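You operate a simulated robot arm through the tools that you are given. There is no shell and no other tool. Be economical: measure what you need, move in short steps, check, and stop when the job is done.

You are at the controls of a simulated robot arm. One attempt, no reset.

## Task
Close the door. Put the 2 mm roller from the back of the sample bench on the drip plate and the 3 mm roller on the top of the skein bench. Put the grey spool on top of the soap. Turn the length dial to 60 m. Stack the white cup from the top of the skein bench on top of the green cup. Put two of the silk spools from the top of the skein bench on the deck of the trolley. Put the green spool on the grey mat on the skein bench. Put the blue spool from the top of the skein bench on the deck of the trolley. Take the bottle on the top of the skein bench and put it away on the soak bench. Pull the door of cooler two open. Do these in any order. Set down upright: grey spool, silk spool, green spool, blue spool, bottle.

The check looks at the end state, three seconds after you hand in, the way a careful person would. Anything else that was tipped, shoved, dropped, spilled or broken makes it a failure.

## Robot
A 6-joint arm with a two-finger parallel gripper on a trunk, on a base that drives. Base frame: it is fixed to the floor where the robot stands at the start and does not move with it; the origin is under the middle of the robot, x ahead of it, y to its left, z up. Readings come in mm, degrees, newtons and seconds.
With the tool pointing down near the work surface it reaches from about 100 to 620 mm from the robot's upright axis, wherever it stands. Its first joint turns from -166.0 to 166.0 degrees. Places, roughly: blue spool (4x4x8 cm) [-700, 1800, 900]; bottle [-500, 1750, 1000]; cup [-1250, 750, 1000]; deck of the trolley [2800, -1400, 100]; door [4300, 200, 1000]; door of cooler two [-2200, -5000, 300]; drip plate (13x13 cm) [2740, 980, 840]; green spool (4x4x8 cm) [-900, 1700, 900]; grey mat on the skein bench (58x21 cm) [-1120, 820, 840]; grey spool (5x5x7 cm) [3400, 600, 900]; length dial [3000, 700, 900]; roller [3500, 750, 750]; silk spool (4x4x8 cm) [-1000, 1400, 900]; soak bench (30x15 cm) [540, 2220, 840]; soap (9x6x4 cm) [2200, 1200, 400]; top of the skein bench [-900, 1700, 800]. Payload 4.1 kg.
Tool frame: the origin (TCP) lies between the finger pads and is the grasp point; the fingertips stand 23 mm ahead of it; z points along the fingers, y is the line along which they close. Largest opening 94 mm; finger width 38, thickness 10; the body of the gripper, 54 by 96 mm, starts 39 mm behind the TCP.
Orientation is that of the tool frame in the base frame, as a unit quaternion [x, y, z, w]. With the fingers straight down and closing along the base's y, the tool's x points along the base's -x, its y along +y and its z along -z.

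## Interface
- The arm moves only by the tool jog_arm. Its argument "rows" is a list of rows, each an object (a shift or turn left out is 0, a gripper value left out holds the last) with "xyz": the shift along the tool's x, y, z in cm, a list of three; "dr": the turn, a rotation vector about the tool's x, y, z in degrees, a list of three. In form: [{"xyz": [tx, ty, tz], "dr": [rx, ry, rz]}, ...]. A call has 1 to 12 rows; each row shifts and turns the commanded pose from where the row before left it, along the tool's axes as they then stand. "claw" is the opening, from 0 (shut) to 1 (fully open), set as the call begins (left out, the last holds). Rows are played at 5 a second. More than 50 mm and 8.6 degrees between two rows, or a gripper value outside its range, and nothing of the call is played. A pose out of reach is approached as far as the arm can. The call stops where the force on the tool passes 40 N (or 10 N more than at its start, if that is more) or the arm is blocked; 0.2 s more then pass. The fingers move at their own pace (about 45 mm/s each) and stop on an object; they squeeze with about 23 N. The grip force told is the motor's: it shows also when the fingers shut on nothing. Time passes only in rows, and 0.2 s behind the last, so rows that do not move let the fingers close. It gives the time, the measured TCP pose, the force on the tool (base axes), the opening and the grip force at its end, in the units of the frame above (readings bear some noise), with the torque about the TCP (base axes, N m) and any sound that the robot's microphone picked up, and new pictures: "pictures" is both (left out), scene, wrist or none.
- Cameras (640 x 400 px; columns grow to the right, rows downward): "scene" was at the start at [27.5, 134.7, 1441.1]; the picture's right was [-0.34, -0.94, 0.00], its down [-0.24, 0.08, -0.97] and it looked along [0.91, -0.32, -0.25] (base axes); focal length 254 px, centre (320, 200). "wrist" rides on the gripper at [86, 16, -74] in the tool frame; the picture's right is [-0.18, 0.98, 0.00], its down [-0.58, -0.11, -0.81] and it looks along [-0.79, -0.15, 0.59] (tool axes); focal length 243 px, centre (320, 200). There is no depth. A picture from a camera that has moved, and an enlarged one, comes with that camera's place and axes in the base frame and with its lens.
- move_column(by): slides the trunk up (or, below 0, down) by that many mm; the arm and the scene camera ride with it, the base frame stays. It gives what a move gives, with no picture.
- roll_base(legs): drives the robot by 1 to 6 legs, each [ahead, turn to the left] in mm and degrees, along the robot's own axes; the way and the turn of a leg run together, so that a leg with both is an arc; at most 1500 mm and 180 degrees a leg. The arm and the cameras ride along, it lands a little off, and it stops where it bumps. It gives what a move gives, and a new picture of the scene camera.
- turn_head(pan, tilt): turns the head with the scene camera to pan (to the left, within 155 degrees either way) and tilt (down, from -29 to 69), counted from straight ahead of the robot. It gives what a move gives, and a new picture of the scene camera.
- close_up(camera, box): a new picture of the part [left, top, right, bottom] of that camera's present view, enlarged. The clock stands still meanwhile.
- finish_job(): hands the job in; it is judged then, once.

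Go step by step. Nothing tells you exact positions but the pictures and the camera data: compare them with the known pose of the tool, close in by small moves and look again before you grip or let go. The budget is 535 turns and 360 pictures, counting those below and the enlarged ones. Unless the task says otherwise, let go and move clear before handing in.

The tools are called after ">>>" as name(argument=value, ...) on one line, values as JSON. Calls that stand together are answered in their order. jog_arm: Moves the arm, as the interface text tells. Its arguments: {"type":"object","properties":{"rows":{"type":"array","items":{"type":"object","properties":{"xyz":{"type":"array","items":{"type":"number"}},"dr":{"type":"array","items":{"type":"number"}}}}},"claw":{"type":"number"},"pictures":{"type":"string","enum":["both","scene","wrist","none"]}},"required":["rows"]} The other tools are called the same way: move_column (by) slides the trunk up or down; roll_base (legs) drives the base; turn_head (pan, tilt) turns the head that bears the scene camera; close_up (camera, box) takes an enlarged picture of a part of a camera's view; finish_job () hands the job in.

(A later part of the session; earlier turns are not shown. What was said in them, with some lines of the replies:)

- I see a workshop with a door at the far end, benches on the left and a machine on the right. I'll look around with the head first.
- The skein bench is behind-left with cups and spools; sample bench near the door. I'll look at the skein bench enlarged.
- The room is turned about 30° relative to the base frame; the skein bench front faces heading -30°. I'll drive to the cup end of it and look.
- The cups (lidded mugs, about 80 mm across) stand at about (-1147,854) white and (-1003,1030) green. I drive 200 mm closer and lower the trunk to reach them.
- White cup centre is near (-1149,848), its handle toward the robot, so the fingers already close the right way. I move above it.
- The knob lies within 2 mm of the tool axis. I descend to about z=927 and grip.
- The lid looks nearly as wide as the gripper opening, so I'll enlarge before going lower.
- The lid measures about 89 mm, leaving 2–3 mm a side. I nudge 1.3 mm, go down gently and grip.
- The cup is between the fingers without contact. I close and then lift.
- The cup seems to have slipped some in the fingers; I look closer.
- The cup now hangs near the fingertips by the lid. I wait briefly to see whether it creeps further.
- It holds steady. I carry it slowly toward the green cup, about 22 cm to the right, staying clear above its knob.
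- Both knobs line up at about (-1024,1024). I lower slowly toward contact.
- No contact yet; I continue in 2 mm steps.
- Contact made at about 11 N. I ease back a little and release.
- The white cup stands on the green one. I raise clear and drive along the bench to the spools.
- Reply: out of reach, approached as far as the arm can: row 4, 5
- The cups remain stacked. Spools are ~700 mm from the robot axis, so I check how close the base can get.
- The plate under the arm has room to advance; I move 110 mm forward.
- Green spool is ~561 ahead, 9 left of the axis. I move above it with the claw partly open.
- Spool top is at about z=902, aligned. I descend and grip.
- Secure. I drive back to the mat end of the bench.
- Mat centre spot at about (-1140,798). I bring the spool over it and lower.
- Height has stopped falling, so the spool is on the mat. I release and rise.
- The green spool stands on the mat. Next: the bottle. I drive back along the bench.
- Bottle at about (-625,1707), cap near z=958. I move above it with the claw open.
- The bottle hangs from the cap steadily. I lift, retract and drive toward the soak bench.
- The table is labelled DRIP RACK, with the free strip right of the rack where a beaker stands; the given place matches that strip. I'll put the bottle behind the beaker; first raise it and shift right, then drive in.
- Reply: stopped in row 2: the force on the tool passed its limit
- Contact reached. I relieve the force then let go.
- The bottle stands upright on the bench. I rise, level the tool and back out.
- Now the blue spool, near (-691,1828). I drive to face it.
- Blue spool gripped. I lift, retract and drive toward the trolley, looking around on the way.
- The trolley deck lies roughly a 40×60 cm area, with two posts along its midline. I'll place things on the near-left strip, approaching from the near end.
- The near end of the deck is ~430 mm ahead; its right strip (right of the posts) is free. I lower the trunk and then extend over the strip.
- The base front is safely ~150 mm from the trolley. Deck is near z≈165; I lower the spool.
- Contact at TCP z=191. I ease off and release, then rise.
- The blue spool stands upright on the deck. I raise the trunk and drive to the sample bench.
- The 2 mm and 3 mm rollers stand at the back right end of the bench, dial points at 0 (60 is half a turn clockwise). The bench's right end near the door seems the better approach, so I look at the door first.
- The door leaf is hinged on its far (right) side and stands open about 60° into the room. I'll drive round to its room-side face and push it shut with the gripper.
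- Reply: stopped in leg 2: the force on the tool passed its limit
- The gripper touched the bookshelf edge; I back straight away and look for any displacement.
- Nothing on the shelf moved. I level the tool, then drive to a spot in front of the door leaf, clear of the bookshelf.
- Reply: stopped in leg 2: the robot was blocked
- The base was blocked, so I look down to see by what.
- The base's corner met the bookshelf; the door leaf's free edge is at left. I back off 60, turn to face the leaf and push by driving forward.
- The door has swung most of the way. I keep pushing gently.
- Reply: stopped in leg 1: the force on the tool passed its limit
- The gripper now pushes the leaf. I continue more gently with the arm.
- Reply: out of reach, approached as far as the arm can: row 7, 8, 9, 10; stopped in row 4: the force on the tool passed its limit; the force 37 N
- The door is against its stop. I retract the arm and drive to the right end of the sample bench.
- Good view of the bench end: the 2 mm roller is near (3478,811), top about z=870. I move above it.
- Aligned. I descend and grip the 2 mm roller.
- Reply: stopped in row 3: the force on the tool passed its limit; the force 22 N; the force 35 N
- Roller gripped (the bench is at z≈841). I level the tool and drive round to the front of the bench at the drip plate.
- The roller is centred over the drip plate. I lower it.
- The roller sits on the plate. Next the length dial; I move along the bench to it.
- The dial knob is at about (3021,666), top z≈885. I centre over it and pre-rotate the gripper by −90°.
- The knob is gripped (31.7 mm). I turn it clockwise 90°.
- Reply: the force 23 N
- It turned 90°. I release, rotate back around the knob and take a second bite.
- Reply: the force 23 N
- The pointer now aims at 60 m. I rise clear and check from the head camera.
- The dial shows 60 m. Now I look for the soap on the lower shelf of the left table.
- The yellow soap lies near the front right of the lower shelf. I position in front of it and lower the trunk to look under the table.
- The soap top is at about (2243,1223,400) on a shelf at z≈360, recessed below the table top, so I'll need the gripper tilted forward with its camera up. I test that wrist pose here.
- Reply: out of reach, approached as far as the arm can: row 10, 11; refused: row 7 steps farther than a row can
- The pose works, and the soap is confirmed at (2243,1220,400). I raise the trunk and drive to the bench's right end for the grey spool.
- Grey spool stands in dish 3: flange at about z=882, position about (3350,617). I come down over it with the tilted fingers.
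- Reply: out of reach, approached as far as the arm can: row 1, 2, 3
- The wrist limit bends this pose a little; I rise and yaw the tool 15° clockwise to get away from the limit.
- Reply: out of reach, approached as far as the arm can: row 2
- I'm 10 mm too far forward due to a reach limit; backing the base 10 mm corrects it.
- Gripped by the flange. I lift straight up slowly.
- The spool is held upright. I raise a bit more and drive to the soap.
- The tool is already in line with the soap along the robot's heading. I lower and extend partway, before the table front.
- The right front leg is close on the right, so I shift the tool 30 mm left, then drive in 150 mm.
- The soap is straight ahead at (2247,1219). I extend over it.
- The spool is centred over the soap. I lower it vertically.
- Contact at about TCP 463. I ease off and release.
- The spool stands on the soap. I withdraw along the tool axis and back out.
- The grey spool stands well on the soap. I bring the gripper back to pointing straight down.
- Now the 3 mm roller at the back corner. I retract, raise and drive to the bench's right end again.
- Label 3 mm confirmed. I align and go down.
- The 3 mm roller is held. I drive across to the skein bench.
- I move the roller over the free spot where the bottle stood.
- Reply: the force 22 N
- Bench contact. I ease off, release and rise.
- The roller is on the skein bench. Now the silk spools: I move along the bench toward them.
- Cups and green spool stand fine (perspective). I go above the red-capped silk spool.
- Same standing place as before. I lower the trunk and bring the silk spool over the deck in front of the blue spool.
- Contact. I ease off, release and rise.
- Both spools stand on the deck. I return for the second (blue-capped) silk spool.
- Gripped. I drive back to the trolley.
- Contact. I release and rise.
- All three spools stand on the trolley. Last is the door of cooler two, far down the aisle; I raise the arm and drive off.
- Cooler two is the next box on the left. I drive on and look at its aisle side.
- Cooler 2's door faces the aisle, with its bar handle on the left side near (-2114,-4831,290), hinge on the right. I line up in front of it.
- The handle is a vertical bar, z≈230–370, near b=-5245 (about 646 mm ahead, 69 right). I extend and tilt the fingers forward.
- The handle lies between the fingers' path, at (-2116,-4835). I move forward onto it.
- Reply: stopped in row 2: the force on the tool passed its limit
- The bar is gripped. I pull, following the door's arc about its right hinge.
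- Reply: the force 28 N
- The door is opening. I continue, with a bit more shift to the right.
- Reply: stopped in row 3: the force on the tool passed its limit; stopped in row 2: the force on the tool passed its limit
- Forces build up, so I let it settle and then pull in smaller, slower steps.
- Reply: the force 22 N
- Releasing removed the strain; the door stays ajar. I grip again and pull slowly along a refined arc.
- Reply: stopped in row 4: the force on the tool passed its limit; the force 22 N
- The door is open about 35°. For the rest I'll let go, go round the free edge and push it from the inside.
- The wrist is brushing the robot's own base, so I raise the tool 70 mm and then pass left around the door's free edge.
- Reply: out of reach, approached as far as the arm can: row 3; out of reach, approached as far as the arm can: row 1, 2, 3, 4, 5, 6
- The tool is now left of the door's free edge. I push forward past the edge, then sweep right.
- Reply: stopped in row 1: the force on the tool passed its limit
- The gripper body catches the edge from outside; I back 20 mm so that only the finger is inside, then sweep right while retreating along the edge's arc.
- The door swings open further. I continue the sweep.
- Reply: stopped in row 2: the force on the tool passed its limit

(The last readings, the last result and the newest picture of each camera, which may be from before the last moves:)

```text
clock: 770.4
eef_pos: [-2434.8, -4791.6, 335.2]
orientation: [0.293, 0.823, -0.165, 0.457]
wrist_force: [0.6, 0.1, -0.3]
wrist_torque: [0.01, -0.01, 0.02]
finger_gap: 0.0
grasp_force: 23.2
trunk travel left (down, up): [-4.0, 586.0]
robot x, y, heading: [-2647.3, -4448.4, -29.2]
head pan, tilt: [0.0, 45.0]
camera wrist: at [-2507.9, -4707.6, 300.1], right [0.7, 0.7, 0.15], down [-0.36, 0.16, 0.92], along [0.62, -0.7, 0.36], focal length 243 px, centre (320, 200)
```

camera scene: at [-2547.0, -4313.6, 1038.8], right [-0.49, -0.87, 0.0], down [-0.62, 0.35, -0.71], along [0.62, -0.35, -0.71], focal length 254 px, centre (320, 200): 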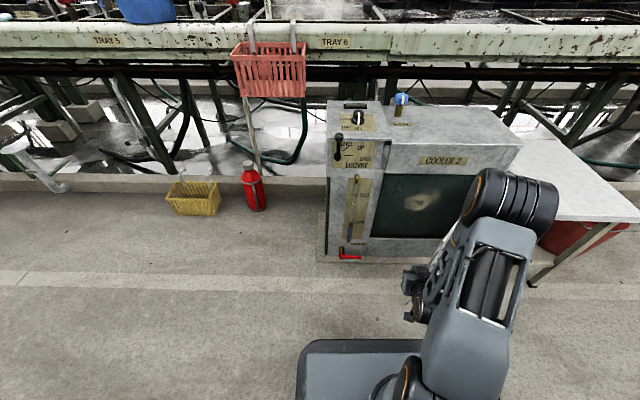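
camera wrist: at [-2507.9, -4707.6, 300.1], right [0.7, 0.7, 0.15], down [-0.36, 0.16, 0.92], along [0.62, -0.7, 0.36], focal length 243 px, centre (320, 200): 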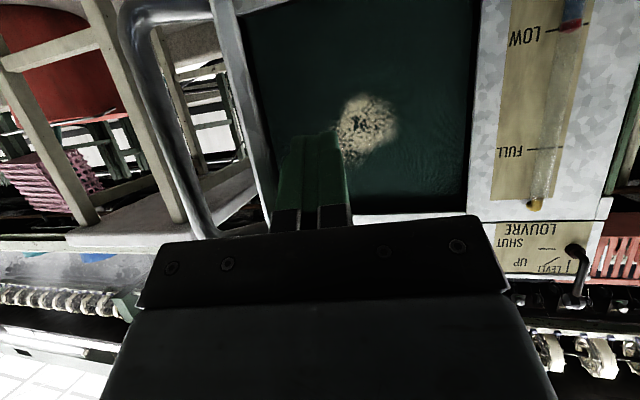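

>>> jog_arm(rows=[{"xyz": [0, -1, 0]}, {"xyz": [0, -1, 0]}, {"xyz": [0.05, -1, -0.09]}, {"xyz": [0.05, -1, -0.09]}, {"xyz": [0.1, -1, -0.17]}, {"xyz": [0.1, -1, -0.17]}, {"xyz": [0.1, -1, -0.17]}, {"xyz": [0.1, -1, -0.17]}, {"xyz": [0.15, -1, -0.26]}, {"xyz": [0.15, -1, -0.26]}], pictures="both")

```text
clock: 771.1
eef_pos: [-2453.0, -4805.5, 334.4]
orientation: [0.295, 0.825, -0.162, 0.455]
wrist_force: [-4.2, 7.4, 3.8]
wrist_torque: [-0.47, -0.2, -0.16]
finger_gap: 0.0
grasp_force: 22.8
trunk travel left (down, up): [-4.0, 586.0]
robot x, y, heading: [-2647.0, -4444.8, -29.5]
head pan, tilt: [0.0, 45.0]
stopped in row 3: the force on the tool passed its limit (the readings are from after the stop); the commanded pose is now the measured one
camera scene: at [-2547.3, -4313.5, 1038.8], right [-0.49, -0.87, 0.0], down [-0.62, 0.35, -0.71], along [0.62, -0.35, -0.71], focal length 254 px, centre (320, 200)
camera wrist: at [-2526.0, -4721.3, 300.3], right [0.7, 0.7, 0.16], down [-0.36, 0.15, 0.92], along [0.62, -0.7, 0.35], focal length 243 px, centre (320, 200)
```

scene: 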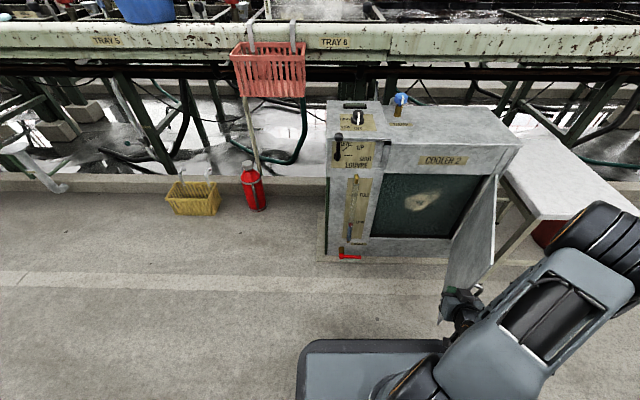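
wrist: 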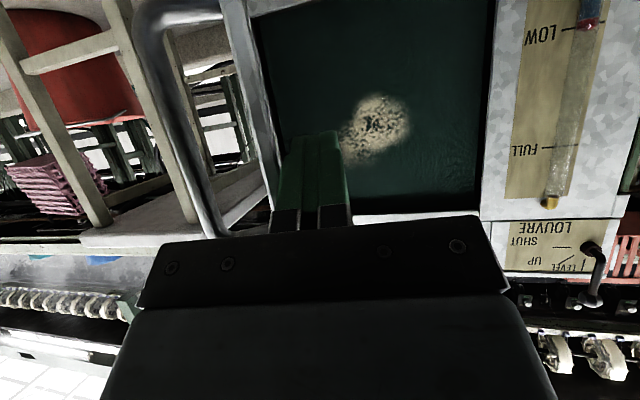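

The door stands open about 65°. I move the tool left away from it, raise it and back off.

>>> jog_arm(rows=[{"xyz": [-0.3, 2, 0.5]}, {"xyz": [-0.3, 2.5, 0.5]}, {"xyz": [0, 2.5, 0]}, {"xyz": [-2.5, 1, -1.5]}, {"xyz": [-3.4, 0, -2]}, {"xyz": [-3.4, 0, -2]}, {"xyz": [-3.4, 0, -2]}, {"xyz": [-3.4, 0, -2]}], pictures="none")

>>> roll_base(legs=[[-350, 0]])

>>> close_up(camera="scene", box=[300, 80, 560, 300])

```text
clock: 772.1
eef_pos: [-2388.0, -4765.3, 342.9]
orientation: [0.297, 0.827, -0.157, 0.45]
wrist_force: [-0.2, 0.4, -0.6]
wrist_torque: [0.0, 0.02, -0.05]
finger_gap: 0.0
grasp_force: 23.1
out of reach, approached as far as the arm can: row 3, 4, 5
trunk travel left (down, up): [-4.0, 586.0]
robot x, y, heading: [-2647.9, -4447.4, -29.3]
head pan, tilt: [0.0, 45.0]
stopped in row 5: the force on the tool passed its limit (the readings are from after the stop); the commanded pose is now the measured one
```

```text
clock: 774.4
eef_pos: [-2693.6, -4591.6, 342.8]
orientation: [0.298, 0.827, -0.158, 0.45]
wrist_force: [0.9, -0.3, 0.3]
wrist_torque: [-0.02, 0.03, -0.02]
finger_gap: 0.0
grasp_force: 23.5
trunk travel left (down, up): [-4.0, 586.0]
robot x, y, heading: [-2954.7, -4276.0, -29.5]
head pan, tilt: [0.0, 45.0]
camera scene: at [-2852.4, -4141.0, 1038.8], right [-0.49, -0.87, 0.0], down [-0.61, 0.35, -0.71], along [0.61, -0.35, -0.71], focal length 254 px, centre (320, 200)
```

scene: 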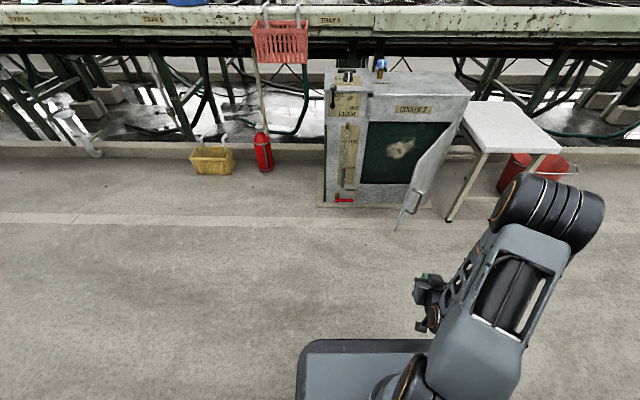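

```text
1.82 times, centred on (430, 190) of scene
camera zoom: at [-2852.4, -4141.0, 1038.8], right [-0.49, -0.87, 0.0], down [-0.61, 0.35, -0.71], along [0.61, -0.35, -0.71], focal length 461 px, centre (120, 218)
```

zoom: 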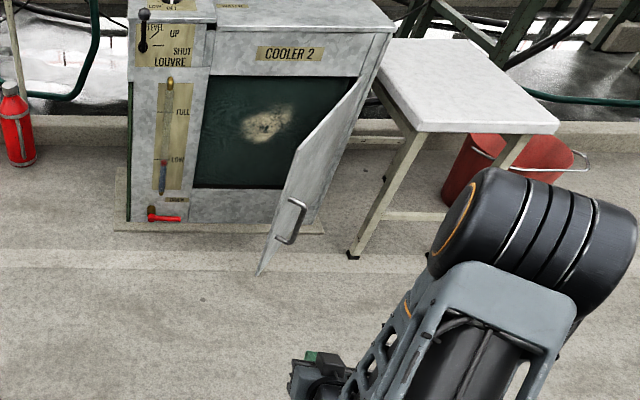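

The exit nudged the door back to about 50°. I'll open it wider with the gripper pointing straight down as a pole; first straighten the tool and reposition to the left.

>>> jog_arm(rows=[{"xyz": [-1, 0, 1], "dr": [0, 8.5, 0]}, {"dr": [0, 8.5, 0]}, {"dr": [0, 8.5, 0]}, {"dr": [0, 8.5, 0]}, {"dr": [0, 8.5, 0]}, {"dr": [0, 8.5, 0]}, {"dr": [0, 7, 0]}], pictures="none")

```text
clock: 776.0
eef_pos: [-2678.2, -4597.1, 345.2]
orientation: [0.338, 0.939, 0.005, 0.068]
wrist_force: [-1.5, 0.5, 0.1]
wrist_torque: [0.03, -0.05, 0.02]
finger_gap: 0.0
grasp_force: 23.4
out of reach, approached as far as the arm can: row 5, 6
trunk travel left (down, up): [-4.0, 586.0]
robot x, y, heading: [-2956.3, -4270.6, -29.6]
head pan, tilt: [0.0, 45.0]
```

>>> jog_arm(rows=[{"xyz": [0, 0, -3], "dr": [3.2, 7.1, 0]}, {"xyz": [0, 0, -4]}, {"xyz": [0, 0, -4]}, {"xyz": [0, 0, -4]}], pictures="none")

>>> roll_base(legs=[[0, 18], [443, 0], [0, -63.4]])

```text
clock: 777.0
eef_pos: [-2713.8, -4579.6, 429.4]
orientation: [0.33, 0.941, 0.022, 0.076]
wrist_force: [0.6, -0.3, 0.1]
wrist_torque: [0.0, -0.03, 0.01]
finger_gap: 0.0
grasp_force: 23.1
out of reach, approached as far as the arm can: row 1, 2, 3, 4
trunk travel left (down, up): [-4.0, 586.0]
robot x, y, heading: [-2954.9, -4270.5, -29.7]
head pan, tilt: [0.0, 45.0]
```

```text
clock: 783.4
eef_pos: [-2557.2, -4746.9, 428.5]
orientation: [0.654, 0.752, -0.007, 0.079]
wrist_force: [0.0, -0.1, -0.8]
wrist_torque: [0.0, -0.03, 0.0]
finger_gap: 0.0
grasp_force: 22.9
trunk travel left (down, up): [-4.0, 586.0]
robot x, y, heading: [-2518.3, -4362.2, -73.2]
head pan, tilt: [0.0, 45.0]
camera scene: at [-2356.0, -4333.6, 1038.8], right [-0.96, -0.29, 0.0], down [-0.21, 0.68, -0.71], along [0.21, -0.68, -0.71], focal length 254 px, centre (320, 200)
```

scene: 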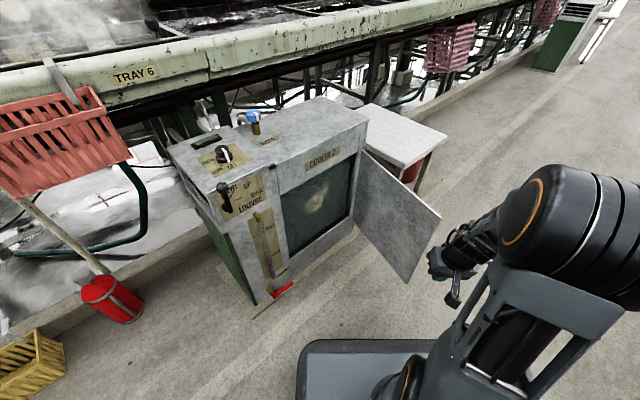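

Good view of the open door. I raise the trunk so the gripper clears the door top, straighten it, and go over to the inner side.

>>> move_column(by=180)

>>> jog_arm(rows=[{"xyz": [0, 0, -2], "dr": [2.65, 3.65, 0]}, {"xyz": [0, 0, -2], "dr": [2.65, 3.65, 0]}], pictures="none")

```text
clock: 785.4
eef_pos: [-2556.7, -4747.0, 608.6]
orientation: [0.655, 0.752, -0.007, 0.078]
wrist_force: [0.4, 0.6, -0.5]
wrist_torque: [-0.01, 0.01, 0.0]
finger_gap: 0.0
grasp_force: 23.0
trunk travel left (down, up): [-184.0, 406.0]
robot x, y, heading: [-2517.7, -4357.6, -72.9]
head pan, tilt: [0.0, 45.0]
```

```text
clock: 786.0
eef_pos: [-2556.8, -4747.6, 609.0]
orientation: [0.654, 0.752, -0.008, 0.078]
wrist_force: [-0.4, -0.4, -0.3]
wrist_torque: [0.0, -0.02, -0.02]
finger_gap: 0.0
grasp_force: 22.7
out of reach, approached as far as the arm can: row 1, 2
trunk travel left (down, up): [-184.0, 406.0]
robot x, y, heading: [-2523.1, -4362.5, -73.0]
head pan, tilt: [0.0, 45.0]
```

>>> jog_arm(rows=[{"xyz": [-2, 0, -1]}, {"xyz": [-3, 0, -1]}, {"xyz": [-3, 0, 0], "dr": [2.65, 3.65, 0]}, {"xyz": [-3, 0, 0], "dr": [2.65, 3.65, 0]}], pictures="scene")

```text
clock: 787.0
eef_pos: [-2550.9, -4815.4, 590.6]
orientation: [0.654, 0.753, 0.014, 0.08]
wrist_force: [0.1, 0.4, 0.0]
wrist_torque: [0.0, -0.01, 0.0]
finger_gap: 0.1
grasp_force: 22.8
out of reach, approached as far as the arm can: row 1, 2, 3, 4
trunk travel left (down, up): [-184.0, 406.0]
robot x, y, heading: [-2519.3, -4360.8, -73.1]
head pan, tilt: [0.0, 45.0]
camera scene: at [-2355.9, -4333.2, 1218.8], right [-0.96, -0.29, 0.0], down [-0.21, 0.68, -0.71], along [0.21, -0.68, -0.71], focal length 254 px, centre (320, 200)
```

scene: 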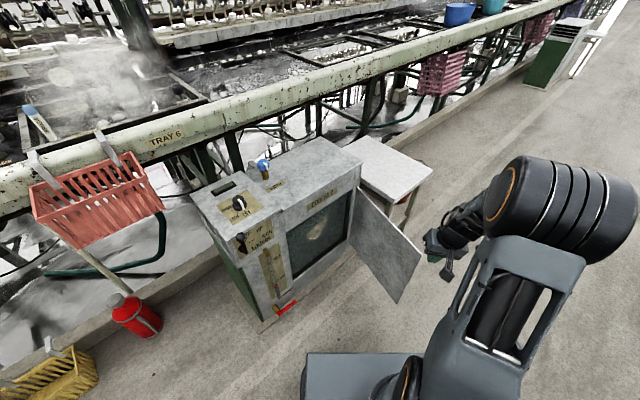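

The remaining few degrees of tilt don't matter for pushing. I move left over the door top.

>>> jog_arm(rows=[{"xyz": [0, 4, 0]}, {"xyz": [0, 4, 0]}, {"xyz": [0, 4, 0]}, {"xyz": [-1, 4, 0]}, {"xyz": [-1, 4, 0]}, {"xyz": [-1, 3, 0]}], pictures="both")

```text
clock: 788.4
eef_pos: [-2375.8, -4813.0, 596.1]
orientation: [0.65, 0.754, 0.021, 0.09]
wrist_force: [-0.2, -0.2, 0.5]
wrist_torque: [-0.04, 0.0, -0.02]
finger_gap: 0.0
grasp_force: 22.6
out of reach, approached as far as the arm can: row 3, 4, 5, 6
trunk travel left (down, up): [-184.0, 406.0]
robot x, y, heading: [-2523.4, -4359.4, -73.2]
head pan, tilt: [0.0, 45.0]
camera scene: at [-2355.9, -4333.5, 1218.7], right [-0.96, -0.29, 0.0], down [-0.21, 0.68, -0.71], along [0.21, -0.68, -0.71], focal length 254 px, centre (320, 200)
camera wrist: at [-2383.0, -4717.2, 661.1], right [0.99, -0.03, 0.17], down [-0.16, -0.52, 0.84], along [0.06, -0.85, -0.52], focal length 243 px, centre (320, 200)
```

scene: 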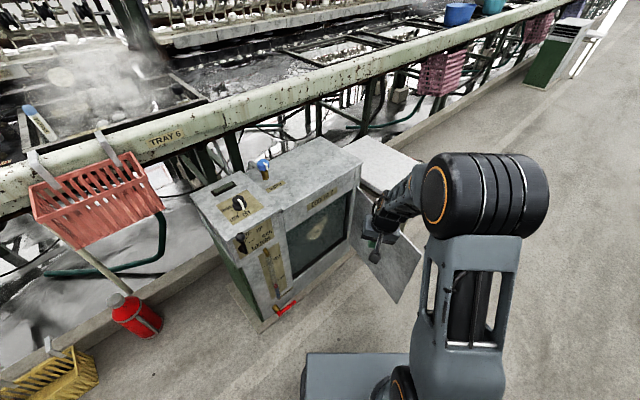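
wrist: 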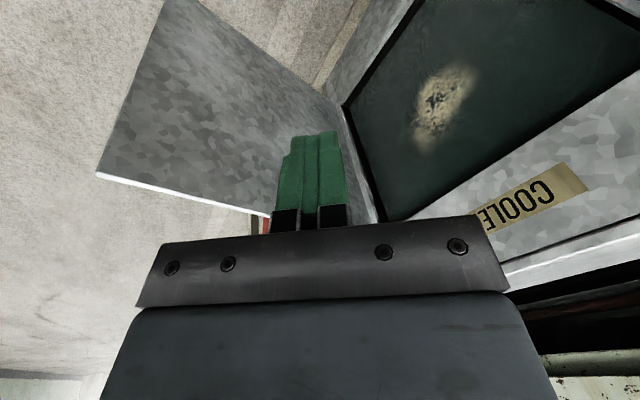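

>>> jog_arm(rows=[{"xyz": [0, 3, 0]}, {"xyz": [0, 3, 0]}, {"xyz": [0, 0, 3]}, {"xyz": [0, 0, 4]}], pictures="wrist")

```text
clock: 789.4
eef_pos: [-2367.6, -4816.4, 519.3]
orientation: [0.654, 0.752, 0.013, 0.081]
wrist_force: [-1.0, -0.1, -0.2]
wrist_torque: [-0.02, -0.03, -0.02]
finger_gap: 0.0
grasp_force: 23.2
out of reach, approached as far as the arm can: row 1, 2
trunk travel left (down, up): [-184.0, 406.0]
robot x, y, heading: [-2518.8, -4359.5, -72.9]
head pan, tilt: [0.0, 45.0]
camera wrist: at [-2373.0, -4720.9, 585.5], right [0.99, -0.04, 0.14], down [-0.14, -0.52, 0.84], along [0.04, -0.85, -0.52], focal length 243 px, centre (320, 200)
```

wrist: 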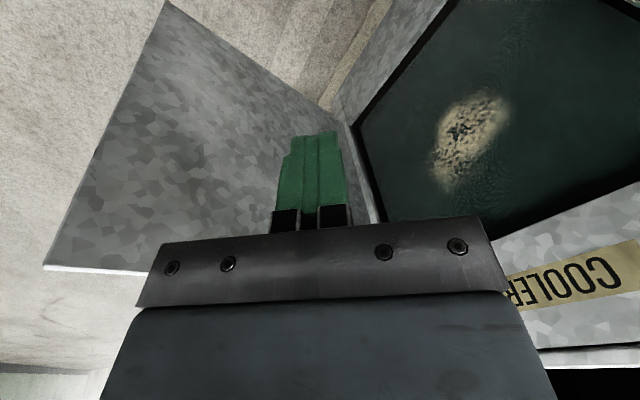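

Fingers can reach in behind the door's top edge. I lower a little and sweep right slowly.

>>> jog_arm(rows=[{"xyz": [0, 0, 1.5]}, {"xyz": [0, 0, 1.5]}], pictures="none")

>>> jog_arm(rows=[{"xyz": [-0.3, -0.8, 0]}, {"xyz": [-0.35, -0.9, 0]}, {"xyz": [-0.35, -0.9, 0]}, {"xyz": [-0.35, -0.9, 0]}, {"xyz": [-0.35, -0.9, 0]}, {"xyz": [-0.35, -0.9, 0]}, {"xyz": [-0.35, -0.9, 0]}, {"xyz": [-0.35, -0.9, 0]}, {"xyz": [-0.35, -0.9, 0]}, {"xyz": [-0.35, -0.9, 0]}], pictures="both")

```text
clock: 790.0
eef_pos: [-2363.4, -4818.7, 489.0]
orientation: [0.653, 0.753, 0.013, 0.079]
wrist_force: [-0.3, -0.5, 0.8]
wrist_torque: [0.03, -0.04, 0.01]
finger_gap: 0.0
grasp_force: 23.4
trunk travel left (down, up): [-184.0, 406.0]
robot x, y, heading: [-2516.9, -4359.3, -73.0]
head pan, tilt: [0.0, 45.0]
```

```text
clock: 792.2
eef_pos: [-2444.3, -4865.5, 479.1]
orientation: [0.654, 0.752, 0.014, 0.079]
wrist_force: [-0.8, -0.3, -0.5]
wrist_torque: [0.02, 0.0, 0.02]
finger_gap: 0.1
grasp_force: 23.0
trunk travel left (down, up): [-184.0, 406.0]
robot x, y, heading: [-2521.5, -4361.9, -73.2]
head pan, tilt: [0.0, 45.0]
camera scene: at [-2355.9, -4333.6, 1218.7], right [-0.96, -0.29, 0.0], down [-0.21, 0.68, -0.71], along [0.21, -0.68, -0.71], focal length 254 px, centre (320, 200)
camera wrist: at [-2450.3, -4771.0, 545.5], right [0.99, -0.04, 0.14], down [-0.14, -0.52, 0.84], along [0.04, -0.85, -0.52], focal length 243 px, centre (320, 200)
```

scene: 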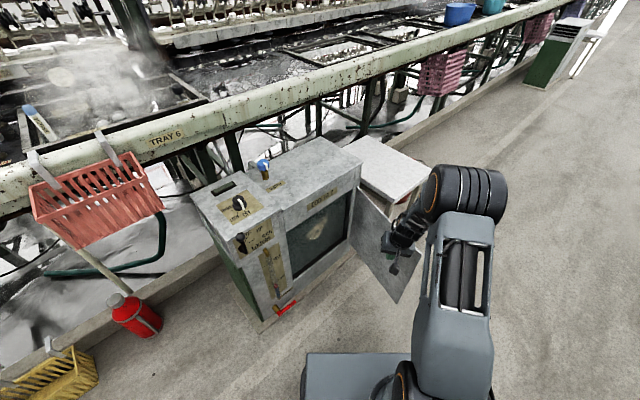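
wrist: 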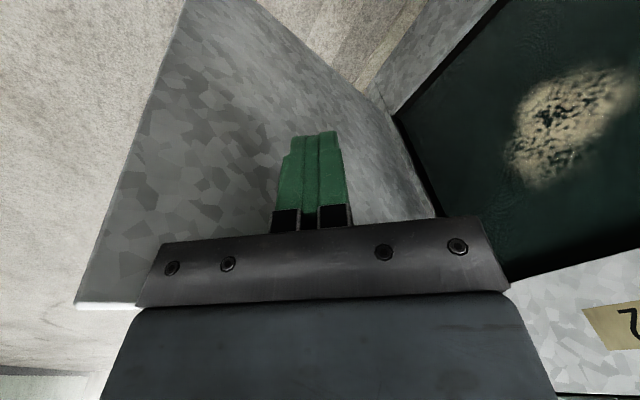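

The door is now at about 77°. I step the finger off it slightly and lift out with the trunk.

>>> jog_arm(rows=[{"xyz": [0.3, 0.8, 0]}, {"xyz": [0.3, 0.8, 0]}], pictures="none")

>>> move_column(by=380)

>>> roll_base(legs=[[-350, 0]])

>>> close_up(camera="scene", box=[170, 60, 500, 280])

```text
clock: 792.8
eef_pos: [-2431.6, -4858.1, 481.4]
orientation: [0.654, 0.752, 0.014, 0.08]
wrist_force: [0.3, -0.2, 0.5]
wrist_torque: [0.02, 0.04, -0.01]
finger_gap: 0.0
grasp_force: 22.5
trunk travel left (down, up): [-184.0, 406.0]
robot x, y, heading: [-2517.3, -4364.3, -73.0]
head pan, tilt: [0.0, 45.0]
```

```text
clock: 796.5
eef_pos: [-2431.9, -4857.4, 860.4]
orientation: [0.653, 0.753, 0.014, 0.079]
wrist_force: [-0.1, 0.0, -0.2]
wrist_torque: [0.02, -0.01, 0.0]
finger_gap: 0.0
grasp_force: 22.9
trunk travel left (down, up): [-564.0, 26.0]
robot x, y, heading: [-2521.0, -4362.7, -73.0]
head pan, tilt: [0.0, 45.0]
```

```text
clock: 798.7
eef_pos: [-2529.5, -4529.2, 860.2]
orientation: [0.652, 0.754, 0.014, 0.08]
wrist_force: [-0.1, 0.2, 0.5]
wrist_torque: [0.0, 0.05, -0.01]
finger_gap: 0.0
grasp_force: 23.2
trunk travel left (down, up): [-564.0, 26.0]
robot x, y, heading: [-2618.6, -4034.7, -72.8]
head pan, tilt: [0.0, 45.0]
camera scene: at [-2457.5, -4004.5, 1598.8], right [-0.95, -0.3, 0.0], down [-0.21, 0.67, -0.71], along [0.21, -0.68, -0.71], focal length 254 px, centre (320, 200)
```

scene: 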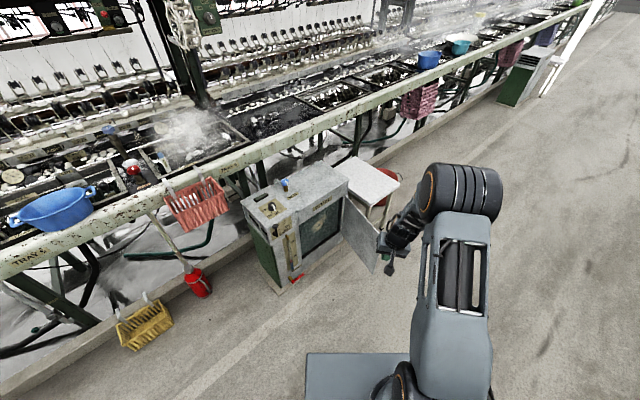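

```text
1.82 times, centred on (335, 170) of scene
camera zoom: at [-2457.5, -4004.5, 1598.8], right [-0.95, -0.3, 0.0], down [-0.21, 0.67, -0.71], along [0.21, -0.68, -0.71], focal length 461 px, centre (293, 254)
```

zoom: 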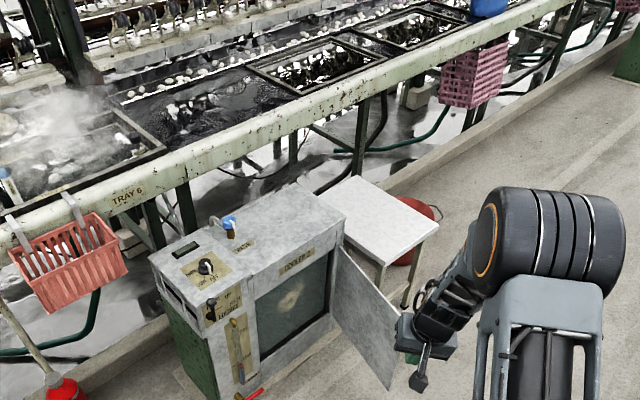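

The cooler door stands wide open, the gripper is clear, and every item was seen in place when I last looked at it. I hand in.

>>> finish_job()

```text
The job is handed in.
```

The job is handed in: every item on the list was done, and each looked right in the last picture I took of it.

- **Reached first, then corrected:** the gripper touched the bookshelf edge once and the base bumped its corner. Nothing on the shelves appeared to move in the pictures afterwards.
- **Cooler two:** its door stands about 77° open.
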